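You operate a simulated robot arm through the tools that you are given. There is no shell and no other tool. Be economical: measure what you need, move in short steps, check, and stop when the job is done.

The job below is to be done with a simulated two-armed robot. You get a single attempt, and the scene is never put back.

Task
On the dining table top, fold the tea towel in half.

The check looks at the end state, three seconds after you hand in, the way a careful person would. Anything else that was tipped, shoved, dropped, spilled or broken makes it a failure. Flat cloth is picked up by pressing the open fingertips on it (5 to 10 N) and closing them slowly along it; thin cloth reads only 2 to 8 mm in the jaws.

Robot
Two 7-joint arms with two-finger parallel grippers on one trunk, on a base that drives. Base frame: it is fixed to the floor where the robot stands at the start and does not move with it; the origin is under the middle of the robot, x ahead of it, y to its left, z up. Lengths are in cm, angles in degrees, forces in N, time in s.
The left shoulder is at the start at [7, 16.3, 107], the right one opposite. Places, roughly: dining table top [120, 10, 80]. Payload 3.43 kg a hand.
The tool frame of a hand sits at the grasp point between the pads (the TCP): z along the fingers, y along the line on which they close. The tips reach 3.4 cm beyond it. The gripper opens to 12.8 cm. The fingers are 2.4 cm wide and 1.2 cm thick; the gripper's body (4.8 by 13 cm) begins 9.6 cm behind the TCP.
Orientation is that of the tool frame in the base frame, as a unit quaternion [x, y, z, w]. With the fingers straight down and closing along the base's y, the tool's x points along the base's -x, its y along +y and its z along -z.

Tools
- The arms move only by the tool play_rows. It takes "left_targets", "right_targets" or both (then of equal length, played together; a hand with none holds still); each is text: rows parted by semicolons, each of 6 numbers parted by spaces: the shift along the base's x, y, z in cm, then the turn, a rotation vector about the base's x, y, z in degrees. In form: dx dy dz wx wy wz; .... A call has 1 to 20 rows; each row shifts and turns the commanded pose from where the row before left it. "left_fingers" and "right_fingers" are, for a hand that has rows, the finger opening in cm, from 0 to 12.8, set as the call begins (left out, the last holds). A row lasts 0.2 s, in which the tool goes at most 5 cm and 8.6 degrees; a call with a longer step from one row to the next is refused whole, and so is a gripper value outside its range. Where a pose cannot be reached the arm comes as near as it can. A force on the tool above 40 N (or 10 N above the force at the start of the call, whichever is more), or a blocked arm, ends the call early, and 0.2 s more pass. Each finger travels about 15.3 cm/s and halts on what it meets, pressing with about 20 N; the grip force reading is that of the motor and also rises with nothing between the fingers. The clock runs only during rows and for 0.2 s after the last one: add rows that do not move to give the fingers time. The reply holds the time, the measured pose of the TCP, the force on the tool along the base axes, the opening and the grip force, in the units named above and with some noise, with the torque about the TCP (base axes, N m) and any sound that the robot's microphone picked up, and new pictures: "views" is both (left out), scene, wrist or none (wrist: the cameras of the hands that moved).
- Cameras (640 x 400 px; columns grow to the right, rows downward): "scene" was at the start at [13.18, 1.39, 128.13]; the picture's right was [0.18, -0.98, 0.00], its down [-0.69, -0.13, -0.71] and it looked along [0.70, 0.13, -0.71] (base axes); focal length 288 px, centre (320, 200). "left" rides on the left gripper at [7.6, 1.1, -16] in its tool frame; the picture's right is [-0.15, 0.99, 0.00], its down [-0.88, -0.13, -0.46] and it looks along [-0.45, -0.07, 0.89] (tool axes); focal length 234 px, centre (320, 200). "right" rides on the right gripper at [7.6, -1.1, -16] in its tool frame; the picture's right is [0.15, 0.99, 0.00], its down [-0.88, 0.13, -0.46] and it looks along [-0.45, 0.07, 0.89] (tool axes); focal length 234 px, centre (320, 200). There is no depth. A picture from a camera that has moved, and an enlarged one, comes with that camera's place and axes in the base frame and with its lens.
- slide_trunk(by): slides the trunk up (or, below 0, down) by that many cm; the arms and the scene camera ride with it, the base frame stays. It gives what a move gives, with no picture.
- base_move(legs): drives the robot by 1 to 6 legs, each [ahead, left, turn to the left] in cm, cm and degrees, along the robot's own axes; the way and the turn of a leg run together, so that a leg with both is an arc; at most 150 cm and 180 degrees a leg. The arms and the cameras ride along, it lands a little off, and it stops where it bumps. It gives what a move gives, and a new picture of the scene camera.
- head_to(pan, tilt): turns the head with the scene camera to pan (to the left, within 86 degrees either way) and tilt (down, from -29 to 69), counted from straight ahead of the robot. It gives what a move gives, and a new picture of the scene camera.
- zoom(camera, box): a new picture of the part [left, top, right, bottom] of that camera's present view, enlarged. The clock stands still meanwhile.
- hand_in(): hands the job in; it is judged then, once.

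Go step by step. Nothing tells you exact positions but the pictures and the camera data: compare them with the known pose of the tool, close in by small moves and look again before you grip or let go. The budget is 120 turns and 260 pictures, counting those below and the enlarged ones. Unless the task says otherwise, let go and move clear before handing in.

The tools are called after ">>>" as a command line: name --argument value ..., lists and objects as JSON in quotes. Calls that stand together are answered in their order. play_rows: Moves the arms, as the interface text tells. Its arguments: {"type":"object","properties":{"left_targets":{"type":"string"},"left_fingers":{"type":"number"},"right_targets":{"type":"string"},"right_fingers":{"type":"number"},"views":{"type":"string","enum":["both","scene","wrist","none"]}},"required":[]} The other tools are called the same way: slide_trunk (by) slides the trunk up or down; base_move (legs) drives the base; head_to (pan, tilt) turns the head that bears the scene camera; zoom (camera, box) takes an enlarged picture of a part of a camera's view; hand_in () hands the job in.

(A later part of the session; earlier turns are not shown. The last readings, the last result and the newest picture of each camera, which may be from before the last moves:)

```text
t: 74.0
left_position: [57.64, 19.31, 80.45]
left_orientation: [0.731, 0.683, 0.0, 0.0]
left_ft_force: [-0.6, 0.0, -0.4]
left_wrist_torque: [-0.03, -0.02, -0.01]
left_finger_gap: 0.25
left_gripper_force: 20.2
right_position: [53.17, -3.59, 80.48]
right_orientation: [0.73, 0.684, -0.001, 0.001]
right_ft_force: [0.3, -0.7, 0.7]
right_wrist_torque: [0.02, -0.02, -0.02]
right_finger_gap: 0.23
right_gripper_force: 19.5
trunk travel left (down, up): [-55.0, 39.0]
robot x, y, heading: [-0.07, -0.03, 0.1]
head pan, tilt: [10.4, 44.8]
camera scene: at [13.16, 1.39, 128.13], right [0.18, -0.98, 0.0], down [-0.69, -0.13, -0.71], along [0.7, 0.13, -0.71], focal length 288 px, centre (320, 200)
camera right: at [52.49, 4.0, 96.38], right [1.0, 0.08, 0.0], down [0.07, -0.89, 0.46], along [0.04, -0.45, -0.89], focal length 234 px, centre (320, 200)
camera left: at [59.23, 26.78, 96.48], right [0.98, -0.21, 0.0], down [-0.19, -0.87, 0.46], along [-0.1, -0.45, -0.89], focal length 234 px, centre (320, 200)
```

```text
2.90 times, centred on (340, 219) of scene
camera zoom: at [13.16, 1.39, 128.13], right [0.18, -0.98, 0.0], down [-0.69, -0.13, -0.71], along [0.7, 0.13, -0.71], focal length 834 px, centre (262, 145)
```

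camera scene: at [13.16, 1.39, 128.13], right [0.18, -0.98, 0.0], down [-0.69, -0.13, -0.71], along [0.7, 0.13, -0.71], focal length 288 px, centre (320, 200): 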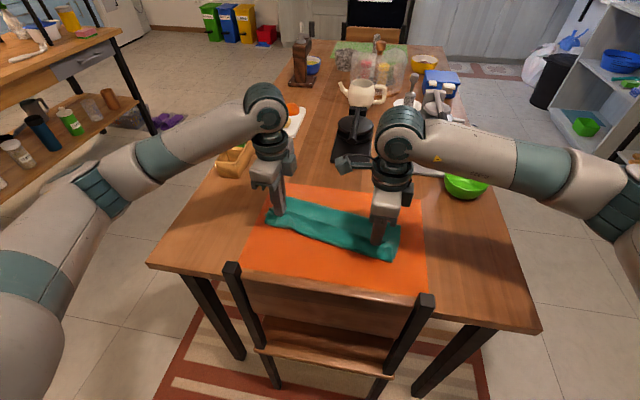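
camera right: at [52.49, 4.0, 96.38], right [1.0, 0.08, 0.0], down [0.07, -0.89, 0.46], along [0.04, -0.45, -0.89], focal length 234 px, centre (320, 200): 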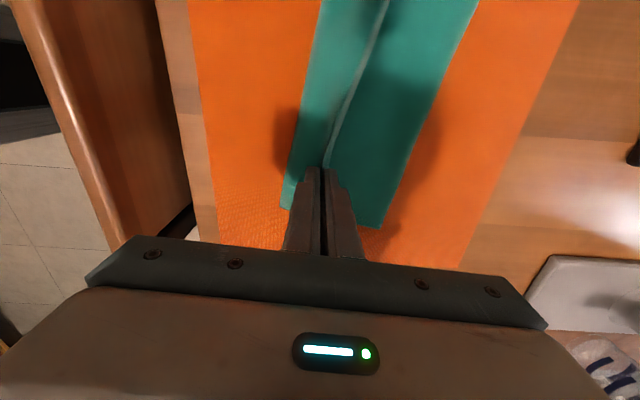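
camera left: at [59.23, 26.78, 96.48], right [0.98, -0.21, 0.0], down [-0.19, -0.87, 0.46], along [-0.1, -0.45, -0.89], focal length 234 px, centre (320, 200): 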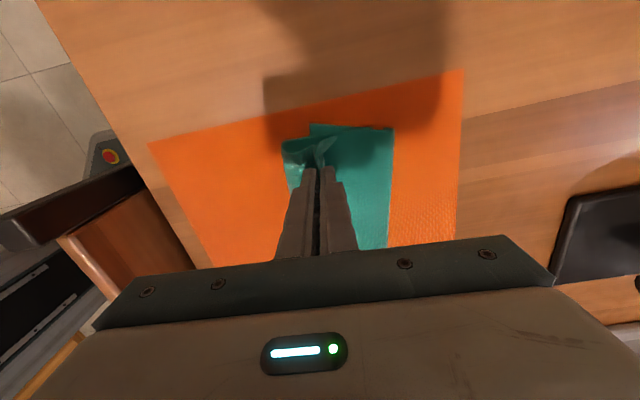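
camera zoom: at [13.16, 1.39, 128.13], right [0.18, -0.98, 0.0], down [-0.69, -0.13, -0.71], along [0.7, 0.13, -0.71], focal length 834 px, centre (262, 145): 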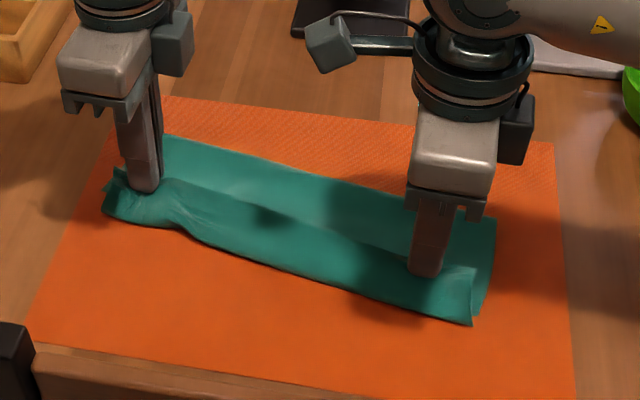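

The pinch still puts the body on the near side of the fingers, so a small front bulge remains. A better route is to lay the hem out past the near edge until taut, release, and regrasp it from that side so the cloth naturally trails toward the fold.

>>> play_rows --left_targets "-0.6 0.1 1.2 0 0 0;-0.8 0.1 1.2 0 0 0;-1.2 0.1 1.2 0 0 0;-1.5 0.1 0.8 0 0 0;-1.5 0.1 0 0 0 0;-1.4 0.1 -0.5 0 0 0;-1.3 0.1 -1 0 0 0;-1.1 0.1 -1.3 0 0 0;-0.7 0.1 -1.5 0 0 0;-0.5 0.1 -1.2 0 0 0;0 0 -0.6 0 0 0;0 0 0 0 0 0" --right_targets "-0.5 0.1 1.2 0 0 0;-0.7 0.1 1.2 0 0 0;-1 0.1 1.2 0 0 0;-1.2 0.1 0.8 0 0 0;-1.2 0.1 0 0 0 0;-1.1 0.1 -0.5 0 0 0;-1 0.1 -1 0 0 0;-0.8 0.1 -1.3 0 0 0;-0.6 0.1 -1.5 0 0 0;-0.4 0.1 -1.2 0 0 0;0 0 -0.6 0 0 0;0 0 0 0 0 0"

>>> zoom --camera "scene" --box '[230, 160, 450, 298]'

```text
t: 76.6
left_position: [47.03, 20.44, 78.8]
left_orientation: [0.731, 0.683, 0.0, -0.001]
left_ft_force: [0.8, -1.2, 5.4]
left_wrist_torque: [-0.1, 0.02, 0.01]
left_finger_gap: 0.25
left_gripper_force: 19.5
right_position: [44.49, -2.49, 78.88]
right_orientation: [0.73, 0.683, 0.0, 0.0]
right_ft_force: [-0.1, 0.1, -0.3]
right_wrist_torque: [-0.01, 0.0, 0.0]
right_finger_gap: 0.2
right_gripper_force: 19.6
trunk travel left (down, up): [-55.0, 39.0]
robot x, y, heading: [0.03, -0.09, 0.2]
head pan, tilt: [10.4, 44.8]
camera scene: at [13.19, 1.39, 128.12], right [0.18, -0.98, 0.0], down [-0.69, -0.13, -0.71], along [0.7, 0.13, -0.71], focal length 288 px, centre (320, 200)
camera right: at [43.96, 5.03, 94.72], right [1.0, 0.08, 0.0], down [0.07, -0.89, 0.46], along [0.04, -0.45, -0.89], focal length 234 px, centre (320, 200)
camera left: at [48.64, 27.82, 94.77], right [0.98, -0.21, 0.0], down [-0.19, -0.87, 0.46], along [-0.1, -0.45, -0.89], focal length 234 px, centre (320, 200)
```

scene: 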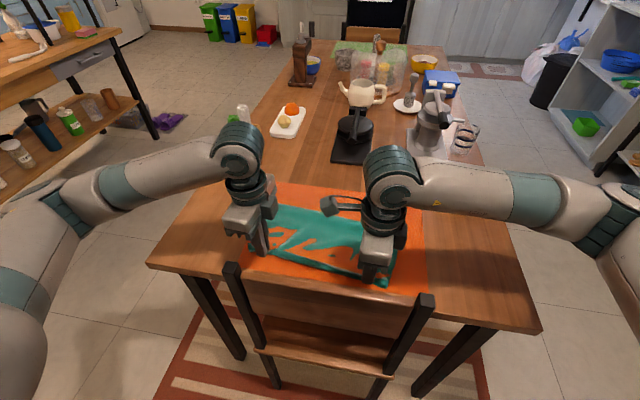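
right: 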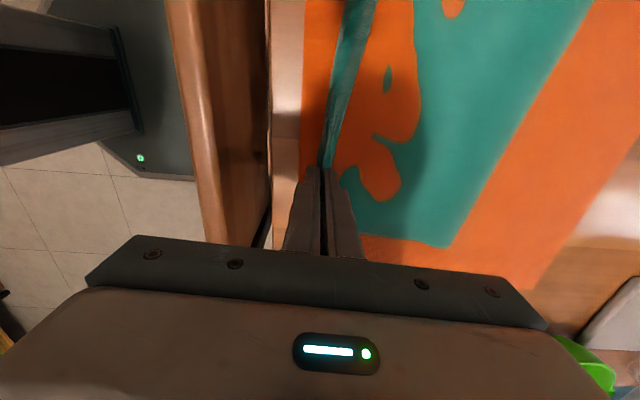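
left: 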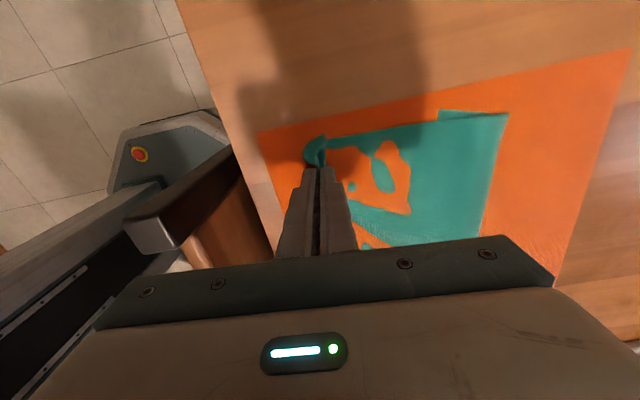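

```text
2.90 times, centred on (340, 229) of scene
camera zoom: at [13.19, 1.39, 128.12], right [0.18, -0.98, 0.0], down [-0.69, -0.13, -0.71], along [0.7, 0.13, -0.71], focal length 834 px, centre (262, 116)
```

zoom: 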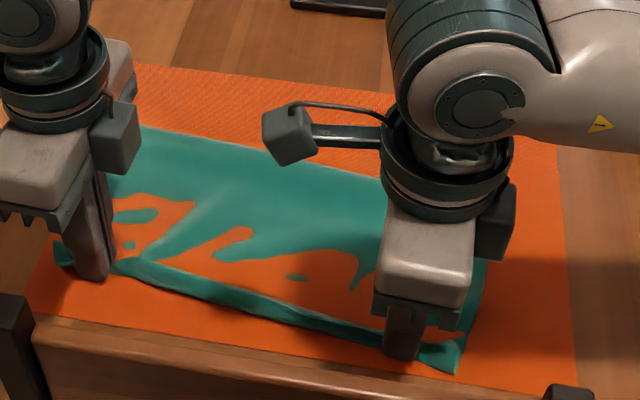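

Taut and laid out past the near edge. I'll release, lift and look at how the hem settles.

>>> play_rows --left_targets "0 0 0 0 0 0;0 0 0 0 0 0;0 0 1 0 0 0;0 0 2 0 0 0;0 0 3 0 0 0;0 0 3 0 0 0;0 2 2 0 0 0;0 3 0 0 0 0;0 0 0 0 0 0" --right_targets "0 0 0 0 0 0;0 0 0 0 0 0;0 0 1 0 0 0;0 0 2 0 0 0;0 0 3 0 0 0;0 0 3 0 0 0;0 -3 2 0 0 0;0 -4 0 0 0 0;0 -4 0 0 0 0" --left_fingers 2.5 --right_fingers 2.5

>>> zoom --camera "scene" --box '[230, 160, 450, 298]'

>>> zoom --camera "left" --box '[200, 60, 560, 285]'

>>> zoom --camera "right" --box '[200, 0, 560, 225]'

```text
t: 78.6
left_position: [46.91, 25.29, 89.88]
left_orientation: [0.731, 0.682, 0.001, -0.001]
left_ft_force: [-0.3, -0.1, -0.3]
left_wrist_torque: [0.04, -0.03, -0.01]
left_finger_gap: 2.5
left_gripper_force: 0.1
right_position: [44.53, -13.67, 89.92]
right_orientation: [0.73, 0.683, 0.001, 0.0]
right_ft_force: [0.1, 0.2, 0.6]
right_wrist_torque: [0.05, 0.0, -0.02]
right_finger_gap: 2.49
right_gripper_force: 0.0
trunk travel left (down, up): [-55.0, 39.0]
robot x, y, heading: [-0.11, -0.08, -0.0]
head pan, tilt: [10.4, 44.8]
camera scene: at [13.16, 1.15, 128.14], right [0.18, -0.98, 0.0], down [-0.69, -0.13, -0.71], along [0.7, 0.13, -0.7], focal length 288 px, centre (320, 200)
camera right: at [43.91, -6.21, 105.71], right [1.0, 0.08, 0.0], down [0.07, -0.89, 0.45], along [0.04, -0.45, -0.89], focal length 234 px, centre (320, 200)
camera left: at [48.54, 32.63, 105.84], right [0.98, -0.21, 0.0], down [-0.19, -0.87, 0.45], along [-0.1, -0.44, -0.89], focal length 234 px, centre (320, 200)
```

scene: 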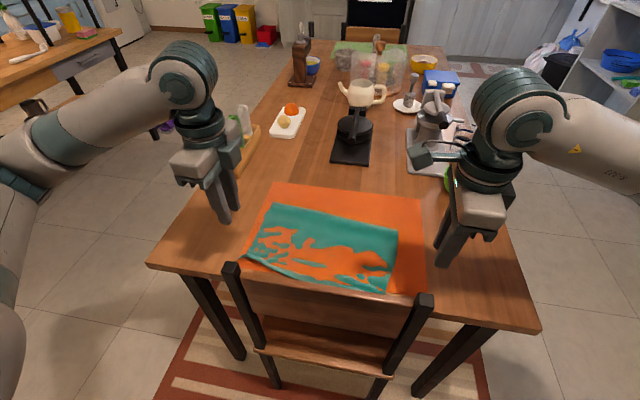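
right: 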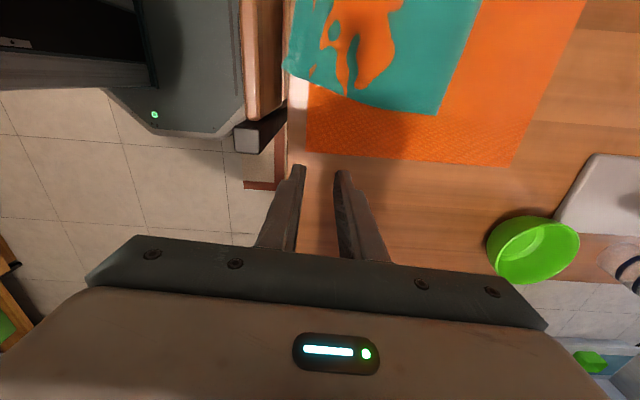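
left: 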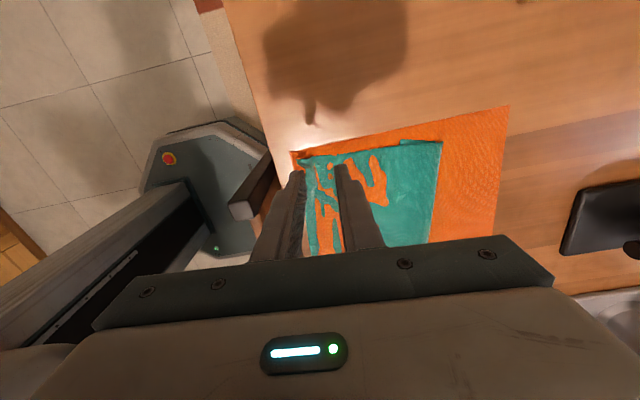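

```text
2.90 times, centred on (340, 229) of scene
camera zoom: at [13.16, 1.15, 128.14], right [0.18, -0.98, 0.0], down [-0.69, -0.13, -0.71], along [0.7, 0.13, -0.7], focal length 834 px, centre (262, 116)
```

zoom: 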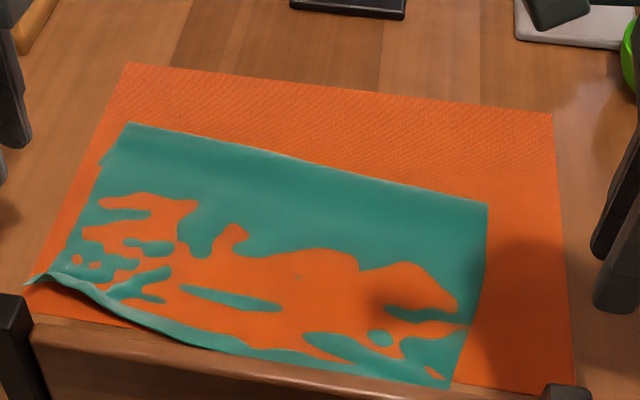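

```text
1.78 times, centred on (380, 172) of left
camera zoom: at [48.54, 32.63, 105.84], right [0.98, -0.21, 0.0], down [-0.19, -0.87, 0.45], along [-0.1, -0.44, -0.89], focal length 416 px, centre (213, 249)
```

zoom: 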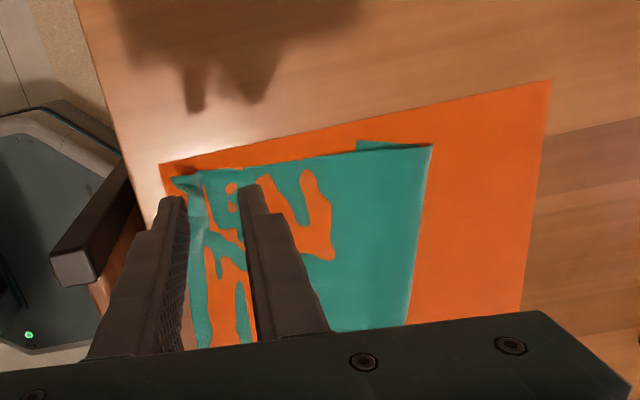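

```text
1.78 times, centred on (380, 112) of right
camera zoom: at [43.91, -6.21, 105.71], right [1.0, 0.08, 0.0], down [0.07, -0.89, 0.45], along [0.04, -0.45, -0.89], focal length 416 px, centre (213, 356)
```

zoom: 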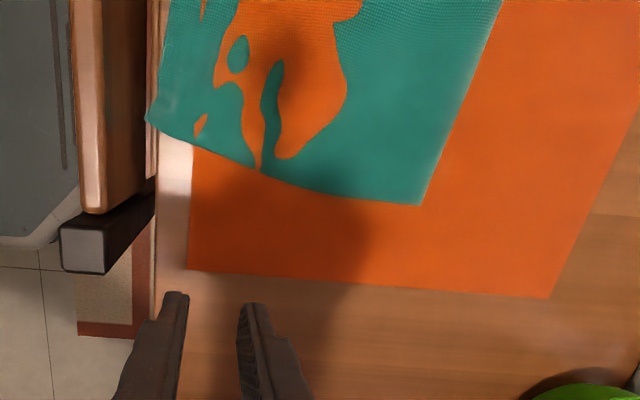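

The hem unrolled flat out to x ≈ 42–45, with the cloth now trailing away to the fold. I'll regrasp the hem from this side; the chair top at z ≈ 82 stays below the gripper body.

>>> play_rows --left_targets "0.3 -1 0 0 0 0;0 -1 0 0 0 0;0 -1 0 0 0 0;0 -1 0 0 0 0;0 -1 -2 0 0 0;0 0 -3 0 0 0;0 0 -3 0 0 0;0 0 -0.8 0 0 0;0 0 0 0 0 0" --right_targets "-0.2 2.5 0 0 0 0;-0.2 2.6 0 0 0 0;0 2.6 0 0 0 0;0 2.6 0 0 0 0;0 0 -2 0 0 0;0 0 -3 0 0 0;0 0 -3 0 0 0;0 0 -0.8 0 0 0;0 0 0 0 0 0" --left_fingers 2.8 --right_fingers 2.8 --views "none"

>>> zoom --camera "left" --box '[200, 60, 440, 240]'

>>> zoom --camera "right" --box '[200, 60, 440, 240]'

```text
t: 80.6
left_position: [47.38, 20.51, 81.02]
left_orientation: [0.731, 0.683, -0.002, -0.001]
left_ft_force: [1.1, -0.3, 0.4]
left_wrist_torque: [-0.02, 0.02, 0.02]
left_finger_gap: 2.81
left_gripper_force: 0.2
right_position: [44.24, -3.28, 80.88]
right_orientation: [0.73, 0.683, 0.001, 0.0]
right_ft_force: [0.2, -0.1, 0.7]
right_wrist_torque: [-0.02, 0.0, 0.03]
right_finger_gap: 2.79
right_gripper_force: 0.1
trunk travel left (down, up): [-55.0, 39.0]
robot x, y, heading: [-0.22, 0.12, -0.1]
head pan, tilt: [10.4, 44.8]
```

```text
2.22 times, centred on (320, 150) of left
camera zoom: at [48.93, 27.82, 97.05], right [0.98, -0.21, 0.0], down [-0.19, -0.87, 0.46], along [-0.1, -0.45, -0.89], focal length 520 px, centre (320, 311)
```

zoom: 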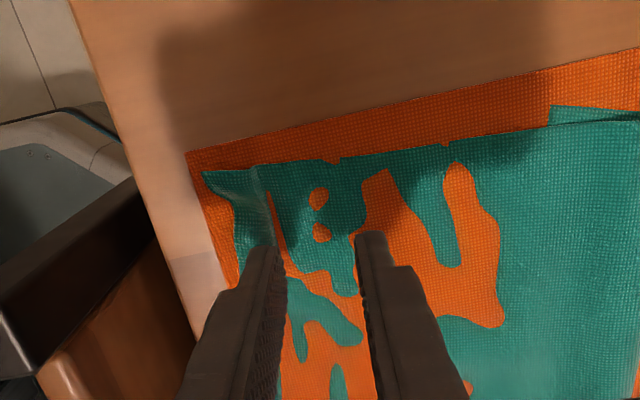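

```text
2.22 times, centred on (320, 150) of right
camera zoom: at [43.6, 4.29, 96.9], right [1.0, 0.08, 0.0], down [0.07, -0.89, 0.46], along [0.04, -0.45, -0.89], focal length 520 px, centre (320, 311)
```

zoom: 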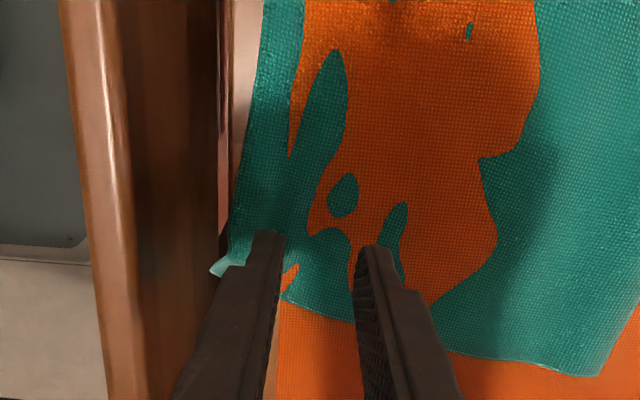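

I'll shift both hands slightly nearer the hem (left 1.9 cm, right 0.6 cm) and press down.

>>> play_rows --left_targets "-1 0 0 0 0 0;-0.9 -0.5 0 0 0 0;0 0 -1 0 0 0;0 0 -0.7 0 0 0;0 0 -0.4 0 0 0;0 0 -0.2 0 0 0;0 0 0 0 0 0" --right_targets "-0.6 0.3 0 0 0 0;0 0 0 0 0 0;0 0 -1 0 0 0;0 0 -0.7 0 0 0;0 0 -0.4 0 0 0;0 0 -0.1 0 0 0;0 0 0 0 0 0" --views "none"

```text
t: 82.2
left_position: [45.43, 19.86, 78.75]
left_orientation: [0.731, 0.682, -0.001, -0.001]
left_ft_force: [0.3, 0.2, -0.1]
left_wrist_torque: [0.0, -0.02, 0.03]
left_finger_gap: 2.81
left_gripper_force: 0.0
right_position: [43.42, -2.96, 78.84]
right_orientation: [0.731, 0.683, 0.0, 0.0]
right_ft_force: [0.5, 0.2, 0.0]
right_wrist_torque: [0.0, 0.0, 0.03]
right_finger_gap: 2.82
right_gripper_force: 0.1
trunk travel left (down, up): [-55.0, 39.0]
robot x, y, heading: [-0.03, 0.13, -0.1]
head pan, tilt: [10.4, 44.8]
```

>>> play_rows --left_targets "0 0 -0.15 0 0 0;0 0 -0.1 0 0 0;0 0 -0.05 0 0 0" --right_targets "0 0 -0.15 0 0 0;0 0 -0.15 0 0 0;0 0 -0.1 0 0 0" --views "wrist"

```text
t: 83.0
left_position: [45.39, 19.81, 78.61]
left_orientation: [0.731, 0.682, 0.0, 0.0]
left_ft_force: [1.3, -0.2, 13.3]
left_wrist_torque: [0.01, 0.14, -0.02]
left_finger_gap: 2.79
left_gripper_force: 0.0
right_position: [43.54, -3.0, 78.55]
right_orientation: [0.73, 0.683, 0.001, 0.001]
right_ft_force: [0.0, -0.5, 3.5]
right_wrist_torque: [0.01, 0.04, -0.01]
right_finger_gap: 2.79
right_gripper_force: 0.1
trunk travel left (down, up): [-55.0, 39.0]
robot x, y, heading: [-0.24, -0.21, 0.1]
head pan, tilt: [10.4, 44.8]
camera right: at [42.88, 4.62, 94.41], right [1.0, 0.08, 0.0], down [0.07, -0.89, 0.46], along [0.04, -0.45, -0.89], focal length 234 px, centre (320, 200)
camera left: at [46.95, 27.3, 94.53], right [0.98, -0.21, 0.0], down [-0.19, -0.87, 0.46], along [-0.1, -0.45, -0.89], focal length 234 px, centre (320, 200)
```

right: 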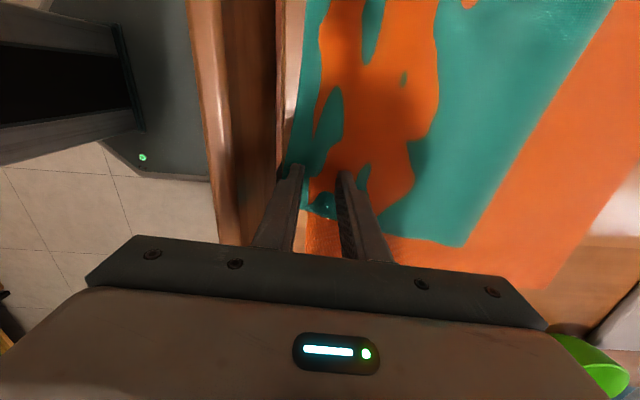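
left: 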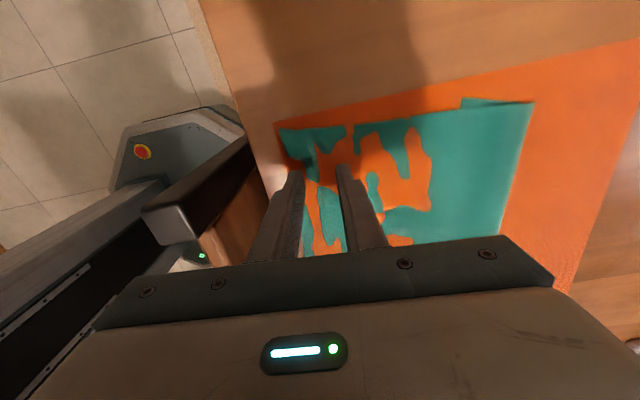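

Left press is good and right is light. I'll add a bit on the right and close in steps.

>>> play_rows --left_targets "0 0 0 0 0 0;0 0 0 0 0 0" --right_targets "0 0 -0.1 0 0 0;0 0 0 0 0 0" --left_fingers 2.2 --right_fingers 2.4 --views "none"

>>> play_rows --left_targets "0 0 0 0 0 0;0 0 0 0 0 0" --right_targets "0 0 0 0 0 0;0 0 0 0 0 0" --left_fingers 1.5 --right_fingers 1.6 --views "none"

>>> play_rows --left_targets "0 0 0 0 0 0;0 0 0 0 0 0" --right_targets "0 0 0 0 0 0;0 0 0 0 0 0" --left_fingers 0.8 --right_fingers 0.8 --views "none"

>>> play_rows --left_targets "0 0 0 0 0 0;0 0 0 0 0 0;0 0 0 0 0 0" --right_targets "0 0 0 0 0 0;0 0 0 0 0 0;0 0 0 0 0 0" --left_fingers 0 --right_fingers 0 --views "wrist"

```text
t: 83.6
left_position: [45.35, 19.8, 78.5]
left_orientation: [0.731, 0.683, 0.0, 0.001]
left_ft_force: [3.0, -0.3, 11.9]
left_wrist_torque: [-0.02, -0.01, -0.03]
left_finger_gap: 2.07
left_gripper_force: 0.0
right_position: [43.49, -3.04, 78.55]
right_orientation: [0.73, 0.683, 0.001, 0.001]
right_ft_force: [0.1, -0.7, 21.0]
right_wrist_torque: [-0.01, 0.39, 0.01]
right_finger_gap: 2.32
right_gripper_force: 0.0
trunk travel left (down, up): [-55.0, 39.0]
robot x, y, heading: [0.13, 0.39, 0.2]
head pan, tilt: [10.4, 44.8]
```

```text
t: 84.2
left_position: [45.27, 19.8, 78.54]
left_orientation: [0.73, 0.683, 0.0, 0.0]
left_ft_force: [0.7, -2.0, 11.9]
left_wrist_torque: [-0.05, 0.03, 0.03]
left_finger_gap: 1.45
left_gripper_force: 0.1
right_position: [43.52, -2.85, 78.45]
right_orientation: [0.73, 0.684, 0.002, 0.001]
right_ft_force: [2.5, 0.5, 26.8]
right_wrist_torque: [0.03, 0.28, -0.01]
right_finger_gap: 1.5
right_gripper_force: 0.0
trunk travel left (down, up): [-55.0, 39.0]
robot x, y, heading: [-0.39, -0.34, -0.3]
head pan, tilt: [10.4, 44.8]
```

```text
t: 84.8
left_position: [45.17, 19.83, 78.69]
left_orientation: [0.731, 0.682, 0.001, 0.0]
left_ft_force: [-0.8, -1.0, 9.8]
left_wrist_torque: [-0.03, 0.08, 0.0]
left_finger_gap: 0.85
left_gripper_force: 0.4
right_position: [43.43, -2.88, 78.69]
right_orientation: [0.73, 0.683, 0.002, 0.001]
right_ft_force: [-1.3, 1.9, 31.5]
right_wrist_torque: [0.07, 0.39, 0.01]
right_finger_gap: 0.8
right_gripper_force: 0.2
trunk travel left (down, up): [-55.0, 39.0]
robot x, y, heading: [0.03, 0.31, -0.2]
head pan, tilt: [10.4, 44.8]
```

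```text
t: 85.6
left_position: [45.19, 20.02, 78.52]
left_orientation: [0.731, 0.682, 0.001, 0.001]
left_ft_force: [-1.2, -0.3, 7.5]
left_wrist_torque: [-0.06, -0.01, 0.0]
left_finger_gap: 0.29
left_gripper_force: 19.6
right_position: [43.28, -3.04, 78.53]
right_orientation: [0.73, 0.683, 0.001, 0.001]
right_ft_force: [-7.1, 1.7, 32.7]
right_wrist_torque: [0.13, 0.47, 0.0]
right_finger_gap: 0.21
right_gripper_force: 20.1
trunk travel left (down, up): [-55.0, 39.0]
robot x, y, heading: [-0.07, -0.0, 0.1]
head pan, tilt: [10.4, 44.8]
camera right: at [42.65, 4.65, 94.38], right [1.0, 0.08, 0.0], down [0.07, -0.89, 0.46], along [0.04, -0.45, -0.89], focal length 234 px, centre (320, 200)
camera left: at [46.72, 27.31, 94.56], right [0.98, -0.21, 0.0], down [-0.19, -0.87, 0.46], along [-0.1, -0.45, -0.89], focal length 234 px, centre (320, 200)
```

right: 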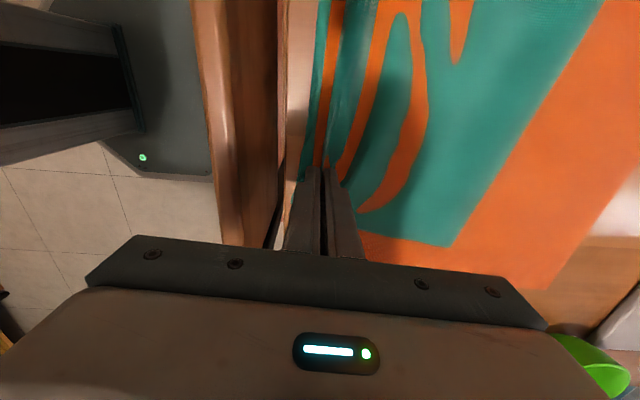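
left: 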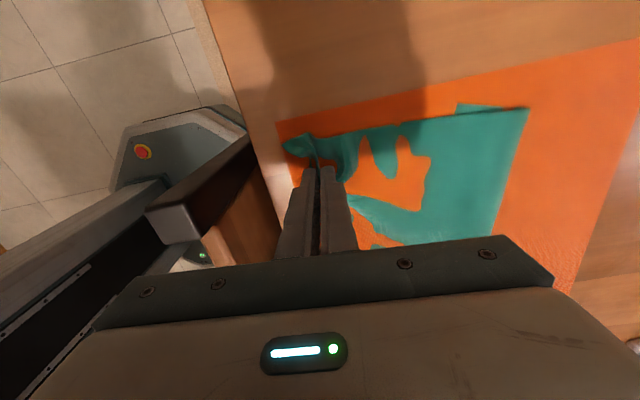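

Both hands now hold the hem with the body trailing to the fold side. I'll lift and carry it back so the loop rolls outward and lays the lower half out.

>>> play_rows --left_targets "0.5 -0.1 1.5 0 0 0;0.5 -0.1 1.5 0 0 0;0.5 -0.1 1.5 0 0 0;1.7 -0.2 1 0 0 0;1.7 -0.2 1 0 0 0;1.7 -0.2 1 0 0 0;1.7 -0.2 1 0 0 0;1.7 -0.2 0.8 0 0 0;1.7 -0.2 0.2 0 0 0;1.7 -0.2 0 0 0 0;1.7 -0.2 0 0 0 0;1.7 -0.2 0 0 0 0;0 0 0 0 0 0" --right_targets "0.4 -0.1 1.5 0 0 0;0.4 -0.1 1.5 0 0 0;0.4 -0.1 1.5 0 0 0;1.45 -0.2 1 0 0 0;1.45 -0.2 1 0 0 0;1.45 -0.2 1 0 0 0;1.45 -0.2 1 0 0 0;1.45 -0.2 0.8 0 0 0;1.45 -0.2 0.2 0 0 0;1.45 -0.2 0 0 0 0;1.45 -0.2 0 0 0 0;1.45 -0.2 0 0 0 0;0 0 0 0 0 0"

>>> zoom --camera "scene" --box '[230, 150, 450, 288]'

```text
t: 88.4
left_position: [62.17, 17.68, 88.18]
left_orientation: [0.731, 0.683, 0.0, 0.0]
left_ft_force: [-0.5, -0.2, -0.6]
left_wrist_torque: [-0.04, -0.02, -0.01]
left_finger_gap: 0.2
left_gripper_force: 20.0
right_position: [57.77, -5.04, 87.77]
right_orientation: [0.73, 0.683, 0.0, 0.001]
right_ft_force: [-1.5, 1.6, 0.2]
right_wrist_torque: [0.06, 0.02, 0.0]
right_finger_gap: 0.19
right_gripper_force: 20.5
trunk travel left (down, up): [-55.0, 39.0]
robot x, y, heading: [-0.25, 0.15, 0.2]
head pan, tilt: [10.4, 44.8]
camera scene: at [13.15, 1.41, 128.13], right [0.18, -0.98, 0.0], down [-0.69, -0.13, -0.71], along [0.7, 0.13, -0.71], focal length 288 px, centre (320, 200)
camera right: at [57.2, 2.57, 103.7], right [1.0, 0.08, 0.0], down [0.07, -0.89, 0.46], along [0.04, -0.45, -0.89], focal length 234 px, centre (320, 200)
camera left: at [63.84, 25.23, 103.99], right [0.98, -0.21, 0.0], down [-0.19, -0.87, 0.46], along [-0.1, -0.45, -0.89], focal length 234 px, centre (320, 200)
```

scene: 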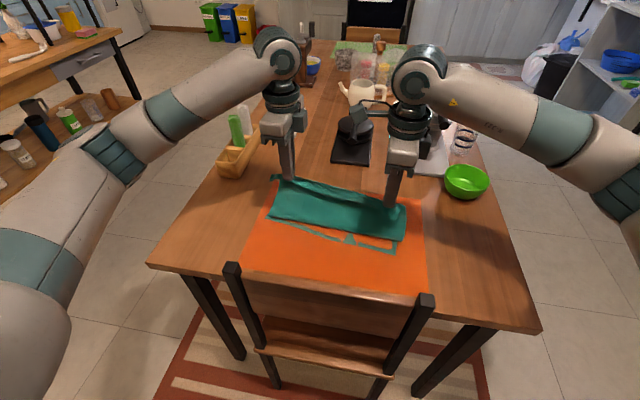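
right: 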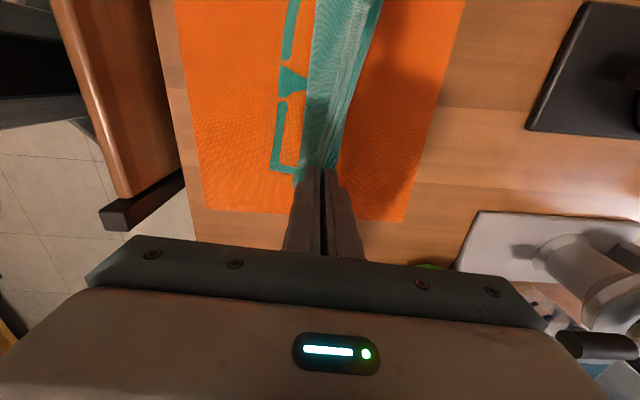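
left: 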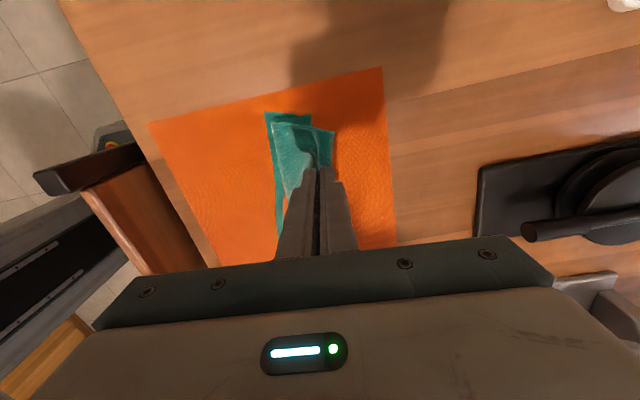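

```text
2.90 times, centred on (340, 219) of scene
camera zoom: at [13.15, 1.41, 128.13], right [0.18, -0.98, 0.0], down [-0.69, -0.13, -0.71], along [0.7, 0.13, -0.71], focal length 834 px, centre (262, 145)
```

zoom: 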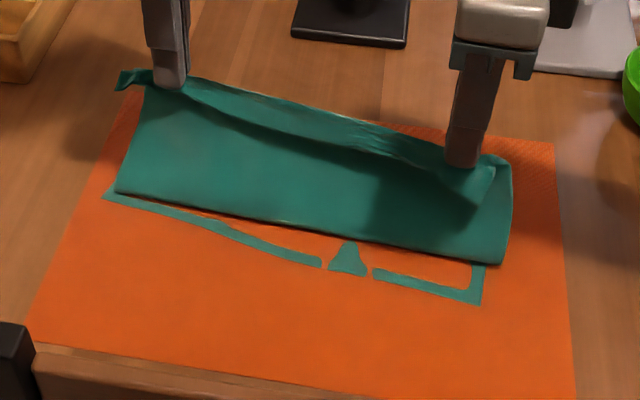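

The cloth sagged into an S under the hands. This grip is right for the landing, though, so I'll swing the hem back out to the far side until the cloth is straight, then do a strictly taut arc with checks.

>>> play_rows --left_targets "0.8 -0.1 1.5 0 0 0;1 -0.1 1.2 0 0 0;1.6 -0.2 0.3 0 0 0;1.6 -0.2 0 0 0 0;1.6 -0.2 0 0 0 0;1.6 -0.2 0 0 0 0;1.6 -0.2 -0.8 0 0 0;1.6 -0.2 -1 0 0 0;1.6 -0.2 -1.2 0 0 0;1.5 -0.2 -1.5 0 0 0;0 0 0 0 0 0" --right_targets "0.8 -0.1 1.5 0 0 0;1 -0.1 1.2 0 0 0;1.6 -0.2 0.3 0 0 0;1.6 -0.2 0 0 0 0;1.6 -0.2 0 0 0 0;1.6 -0.2 0 0 0 0;1.6 -0.2 -0.8 0 0 0;1.6 -0.2 -1 0 0 0;1.6 -0.2 -1.2 0 0 0;1.5 -0.2 -1.5 0 0 0;0 0 0 0 0 0"

>>> zoom --camera "scene" --box '[230, 130, 450, 268]'

```text
t: 90.8
left_position: [76.61, 15.99, 86.34]
left_orientation: [0.73, 0.683, 0.0, 0.0]
left_ft_force: [-0.7, -1.5, 0.5]
left_wrist_torque: [-0.04, -0.03, 0.01]
left_finger_gap: 0.23
left_gripper_force: 20.7
right_position: [72.36, -6.87, 86.42]
right_orientation: [0.73, 0.683, 0.0, -0.001]
right_ft_force: [0.0, 2.1, -0.8]
right_wrist_torque: [0.01, -0.03, 0.01]
right_finger_gap: 0.23
right_gripper_force: 20.2
trunk travel left (down, up): [-55.0, 39.0]
robot x, y, heading: [0.03, -0.03, -0.0]
head pan, tilt: [10.4, 44.8]
camera scene: at [13.12, 1.4, 128.14], right [0.18, -0.98, 0.0], down [-0.69, -0.13, -0.71], along [0.7, 0.13, -0.71], focal length 288 px, centre (320, 200)
camera right: at [71.7, 0.71, 102.25], right [1.0, 0.08, 0.0], down [0.07, -0.89, 0.46], along [0.04, -0.45, -0.89], focal length 234 px, centre (320, 200)
camera left: at [78.32, 23.37, 102.37], right [0.98, -0.21, 0.0], down [-0.19, -0.87, 0.46], along [-0.1, -0.45, -0.89], focal length 234 px, centre (320, 200)
```

scene: 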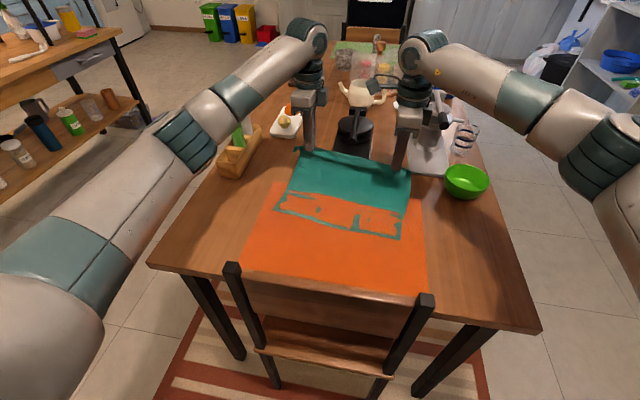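
right: 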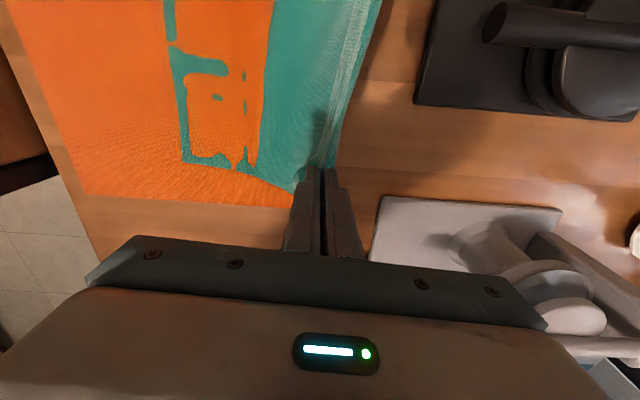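
left: 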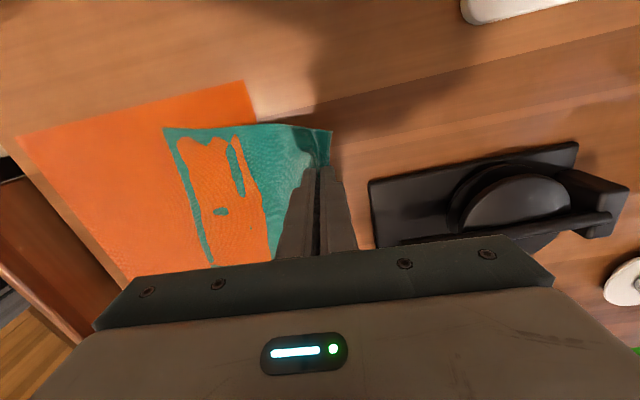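

```text
2.90 times, centred on (340, 199) of scene
camera zoom: at [13.12, 1.4, 128.14], right [0.18, -0.98, 0.0], down [-0.69, -0.13, -0.71], along [0.7, 0.13, -0.71], focal length 834 px, centre (262, 203)
```

zoom: 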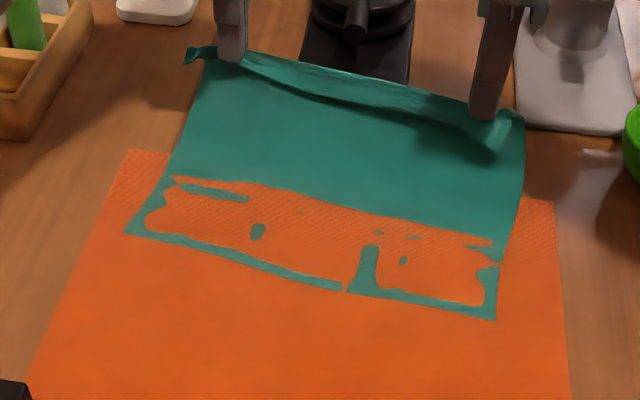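

Now the flap points toward me and the body trails outward, which is the right sense for landing. I'll bring it over high, then check before lowering onto the near edge.

>>> play_rows --left_targets "-0.4 0.1 1.4 0 0 0;-0.5 0.1 1.4 0 0 0;-0.8 0.1 1.2 0 0 0;-1.4 0.2 0.5 0 0 0;-1.6 0.2 0 0 0 0;-1.6 0.2 0 0 0 0;-1.6 0.2 0 0 0 0;-1.6 0.2 0 0 0 0;-1.6 0.2 0 0 0 0;0 0 0 0 0 0" --right_targets "-0.4 0.1 1.4 0 0 0;-0.5 0.1 1.4 0 0 0;-0.8 0.1 1.2 0 0 0;-1.2 0.2 0.5 0 0 0;-1.4 0.2 0 0 0 0;-1.4 0.2 0 0 0 0;-1.5 0.2 0 0 0 0;-1.5 0.2 0 0 0 0;-1.5 0.2 0 0 0 0;0 0 0 0 0 0"

>>> zoom --camera "scene" --box '[230, 130, 450, 268]'

```text
t: 93.0
left_position: [65.6, 17.49, 90.9]
left_orientation: [0.731, 0.682, 0.0, -0.001]
left_ft_force: [-0.1, -0.3, -0.3]
left_wrist_torque: [-0.01, 0.03, 0.02]
left_finger_gap: 0.23
left_gripper_force: 20.3
right_position: [62.11, -5.42, 90.87]
right_orientation: [0.73, 0.683, 0.0, 0.0]
right_ft_force: [-0.5, 0.9, 0.0]
right_wrist_torque: [-0.02, 0.01, -0.02]
right_finger_gap: 0.2
right_gripper_force: 19.7
trunk travel left (down, up): [-55.0, 39.0]
robot x, y, heading: [-0.17, -0.06, -0.1]
head pan, tilt: [10.4, 44.8]
camera scene: at [13.24, 1.37, 128.12], right [0.18, -0.98, 0.0], down [-0.69, -0.13, -0.71], along [0.7, 0.13, -0.71], focal length 288 px, centre (320, 200)
camera right: at [61.51, 2.17, 106.65], right [1.0, 0.08, 0.0], down [0.07, -0.89, 0.46], along [0.04, -0.45, -0.89], focal length 234 px, centre (320, 200)
camera left: at [67.25, 24.88, 106.86], right [0.98, -0.21, 0.0], down [-0.19, -0.87, 0.46], along [-0.1, -0.45, -0.89], focal length 234 px, centre (320, 200)
```

scene: 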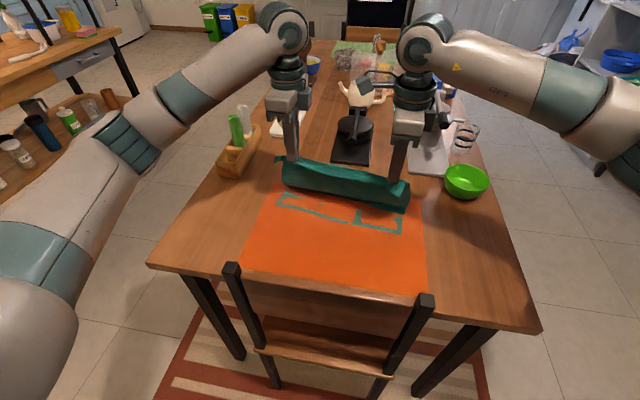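
right: 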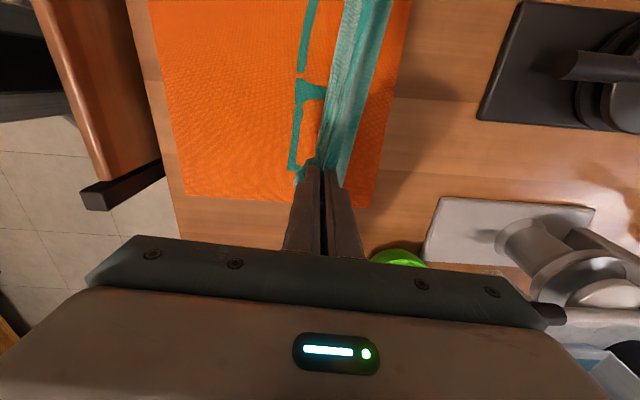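
left: 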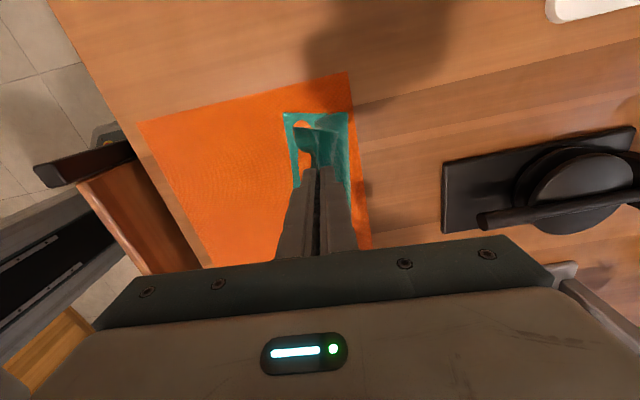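

```text
2.90 times, centred on (340, 199) of scene
camera zoom: at [13.24, 1.37, 128.12], right [0.18, -0.98, 0.0], down [-0.69, -0.13, -0.71], along [0.7, 0.13, -0.71], focal length 834 px, centre (262, 203)
```

zoom: 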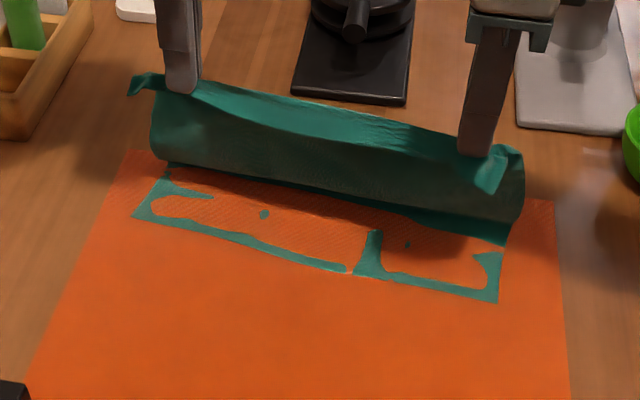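

A front bulge is still forming. I'll tilt both hands about 35° so the fingers point outward toward the fold, which turns the cloth's exit direction to the far side.

>>> play_rows --left_targets "-0.3 0 0 0 -7 0;-0.3 0 0 0 -7 0;-0.3 0 0 0 -7 0;-0.3 0 0 0 -7 0;-0.3 0 0 0 -7 0;0 0 0 0 0 0" --right_targets "-0.3 0 0 0 -7 0;-0.3 0 0 0 -7 0;-0.3 0 0 0 -7 0;-0.3 0 0 0 -7 0;-0.3 0 0 0 -7 0;0 0 0 0 0 0" --views "none"

>>> zoom --camera "scene" --box '[210, 110, 470, 273]'

```text
t: 94.4
left_position: [64.23, 17.47, 90.94]
left_orientation: [0.697, 0.651, 0.219, 0.206]
left_ft_force: [-0.3, -0.4, -0.9]
left_wrist_torque: [-0.03, 0.06, -0.01]
left_finger_gap: 0.2
left_gripper_force: 20.1
right_position: [60.67, -5.53, 90.89]
right_orientation: [0.697, 0.651, 0.219, 0.205]
right_ft_force: [0.4, 0.1, -1.3]
right_wrist_torque: [0.05, -0.01, 0.04]
right_finger_gap: 0.2
right_gripper_force: 20.0
trunk travel left (down, up): [-55.0, 39.0]
robot x, y, heading: [0.15, 0.14, -0.1]
head pan, tilt: [10.4, 44.8]
```

```text
2.45 times, centred on (340, 192) of scene
camera zoom: at [13.22, 1.37, 128.12], right [0.18, -0.98, 0.0], down [-0.69, -0.13, -0.71], along [0.7, 0.13, -0.71], focal length 706 px, centre (271, 221)
```

zoom: 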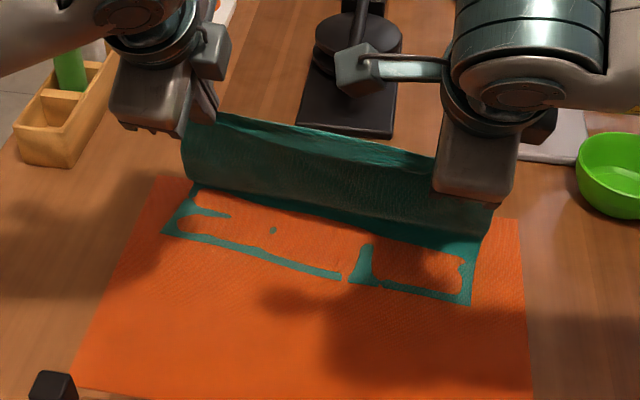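

The bulge is still in front. I'll tilt further to about 65° while high so the cloth has to flop over to the far side, moving a bit toward me.

>>> play_rows --left_targets "-0.8 0 -0.2 0 -7.5 0;-0.8 0 -0.2 0 -7.5 0;-0.8 0 -0.2 0 -7.5 0;-0.8 0 -0.2 0 -7.5 0;-0.8 0 -0.2 0 0 0;0 0 0 0 0 0" --right_targets "-0.8 0 -0.2 0 -7.5 0;-0.8 0 -0.2 0 -7.5 0;-0.8 0 -0.2 0 -7.5 0;-0.8 0 -0.2 0 -7.5 0;-0.8 0 -0.2 0 0 0;0 0 0 0 0 0" --views "none"

>>> zoom --camera "scene" --box '[210, 110, 470, 273]'

>>> zoom --camera "right" --box '[100, 0, 600, 312]'

```text
t: 95.8
left_position: [60.03, 17.49, 89.75]
left_orientation: [0.617, 0.576, 0.392, 0.367]
left_ft_force: [0.4, -0.5, -0.1]
left_wrist_torque: [-0.04, 0.0, -0.02]
left_finger_gap: 0.22
left_gripper_force: 19.9
right_position: [56.57, -5.42, 89.81]
right_orientation: [0.615, 0.576, 0.393, 0.367]
right_ft_force: [0.0, 1.2, 0.0]
right_wrist_torque: [0.01, 0.02, 0.02]
right_finger_gap: 0.23
right_gripper_force: 20.3
trunk travel left (down, up): [-55.0, 39.0]
robot x, y, heading: [-0.12, -0.27, 0.3]
head pan, tilt: [10.4, 44.8]
```

```text
2.45 times, centred on (340, 192) of scene
camera zoom: at [13.2, 1.4, 128.13], right [0.18, -0.98, 0.0], down [-0.69, -0.13, -0.71], along [0.7, 0.13, -0.71], focal length 706 px, centre (271, 221)
```

zoom: 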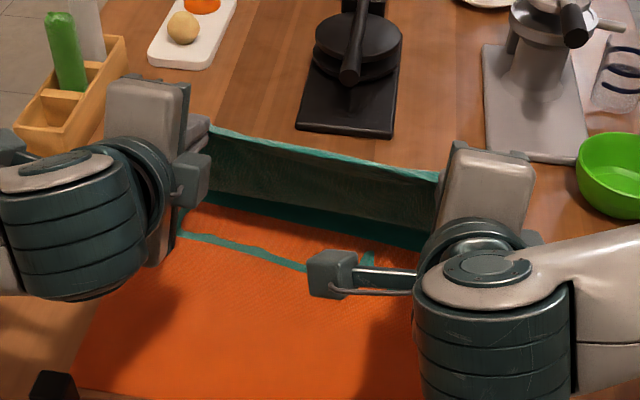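

```text
1.28 times, centred on (350, 156) of right
camera zoom: at [41.85, 2.2, 95.91], right [0.42, 0.08, 0.9], down [-0.38, -0.89, 0.26], along [0.82, -0.45, -0.34], focal length 300 px, centre (282, 256)
```

zoom: 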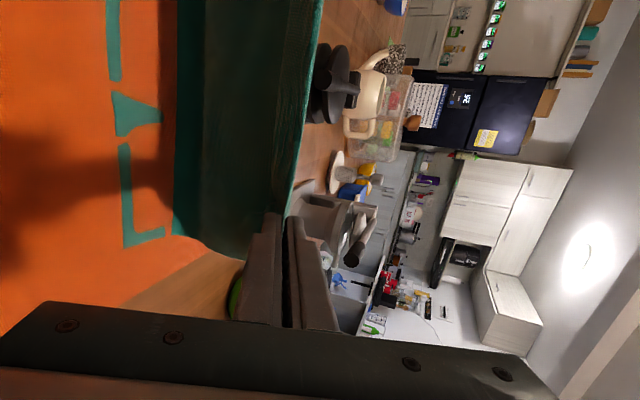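

That worked: the cloth now hangs on the far side with no front bulge, and the hem is directly above the lower edge. I'll lower straight down.

>>> play_rows --left_targets "0 0 -1.4 0 0 0;0 0 -1.4 0 0 0;0 0 -1.4 0 0 0;0 0 -1.4 0 0 0;0 0 -1.4 0 0 0;0 0 -1 0 0 0;0 0 0 0 0 0" --right_targets "0 0 -1.4 0 0 0;0 0 -1.4 0 0 0;0 0 -1.4 0 0 0;0 0 -1.4 0 0 0;0 0 -1.4 0 0 0;0 0 -1 0 0 0;0 0 0 0 0 0" --views "none"

>>> zoom --camera "scene" --box '[210, 110, 470, 273]'

>>> zoom --camera "right" --box '[100, 0, 600, 312]'

```text
t: 97.4
left_position: [60.11, 17.5, 81.99]
left_orientation: [0.616, 0.576, 0.392, 0.367]
left_ft_force: [-0.1, -0.4, 0.3]
left_wrist_torque: [0.01, 0.01, -0.01]
left_finger_gap: 0.24
left_gripper_force: 20.2
right_position: [56.67, -5.54, 81.84]
right_orientation: [0.617, 0.576, 0.392, 0.367]
right_ft_force: [0.3, 1.4, -0.5]
right_wrist_torque: [0.02, 0.01, 0.04]
right_finger_gap: 0.21
right_gripper_force: 20.0
trunk travel left (down, up): [-55.0, 39.0]
robot x, y, heading: [0.2, 0.08, 0.0]
head pan, tilt: [10.4, 44.8]
```

```text
2.45 times, centred on (340, 192) of scene
camera zoom: at [13.18, 1.38, 128.13], right [0.18, -0.98, 0.0], down [-0.69, -0.13, -0.71], along [0.7, 0.13, -0.71], focal length 706 px, centre (271, 221)
```

zoom: 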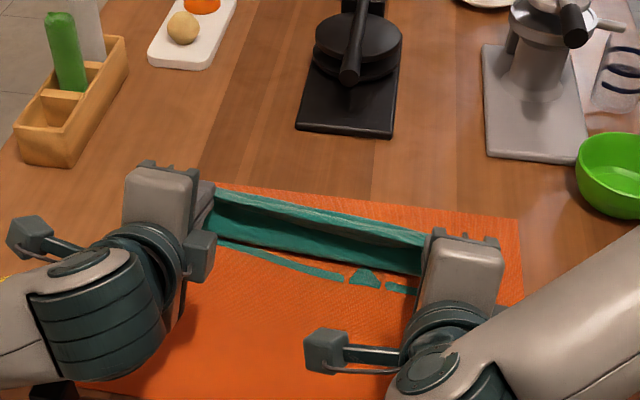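

```text
1.28 times, centred on (350, 156) of right
camera zoom: at [41.9, 2.14, 87.94], right [0.42, 0.08, 0.9], down [-0.38, -0.89, 0.26], along [0.82, -0.45, -0.34], focal length 300 px, centre (282, 256)
```

zoom: 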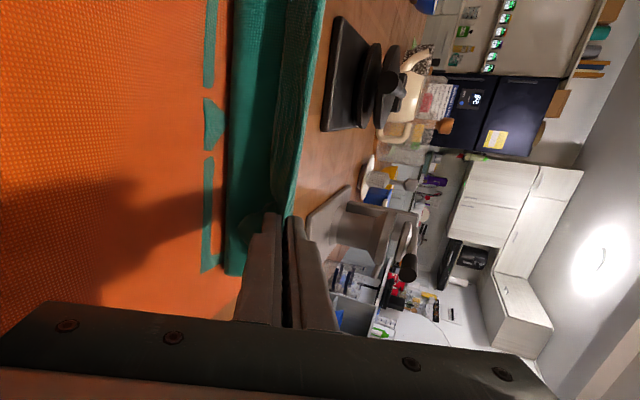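

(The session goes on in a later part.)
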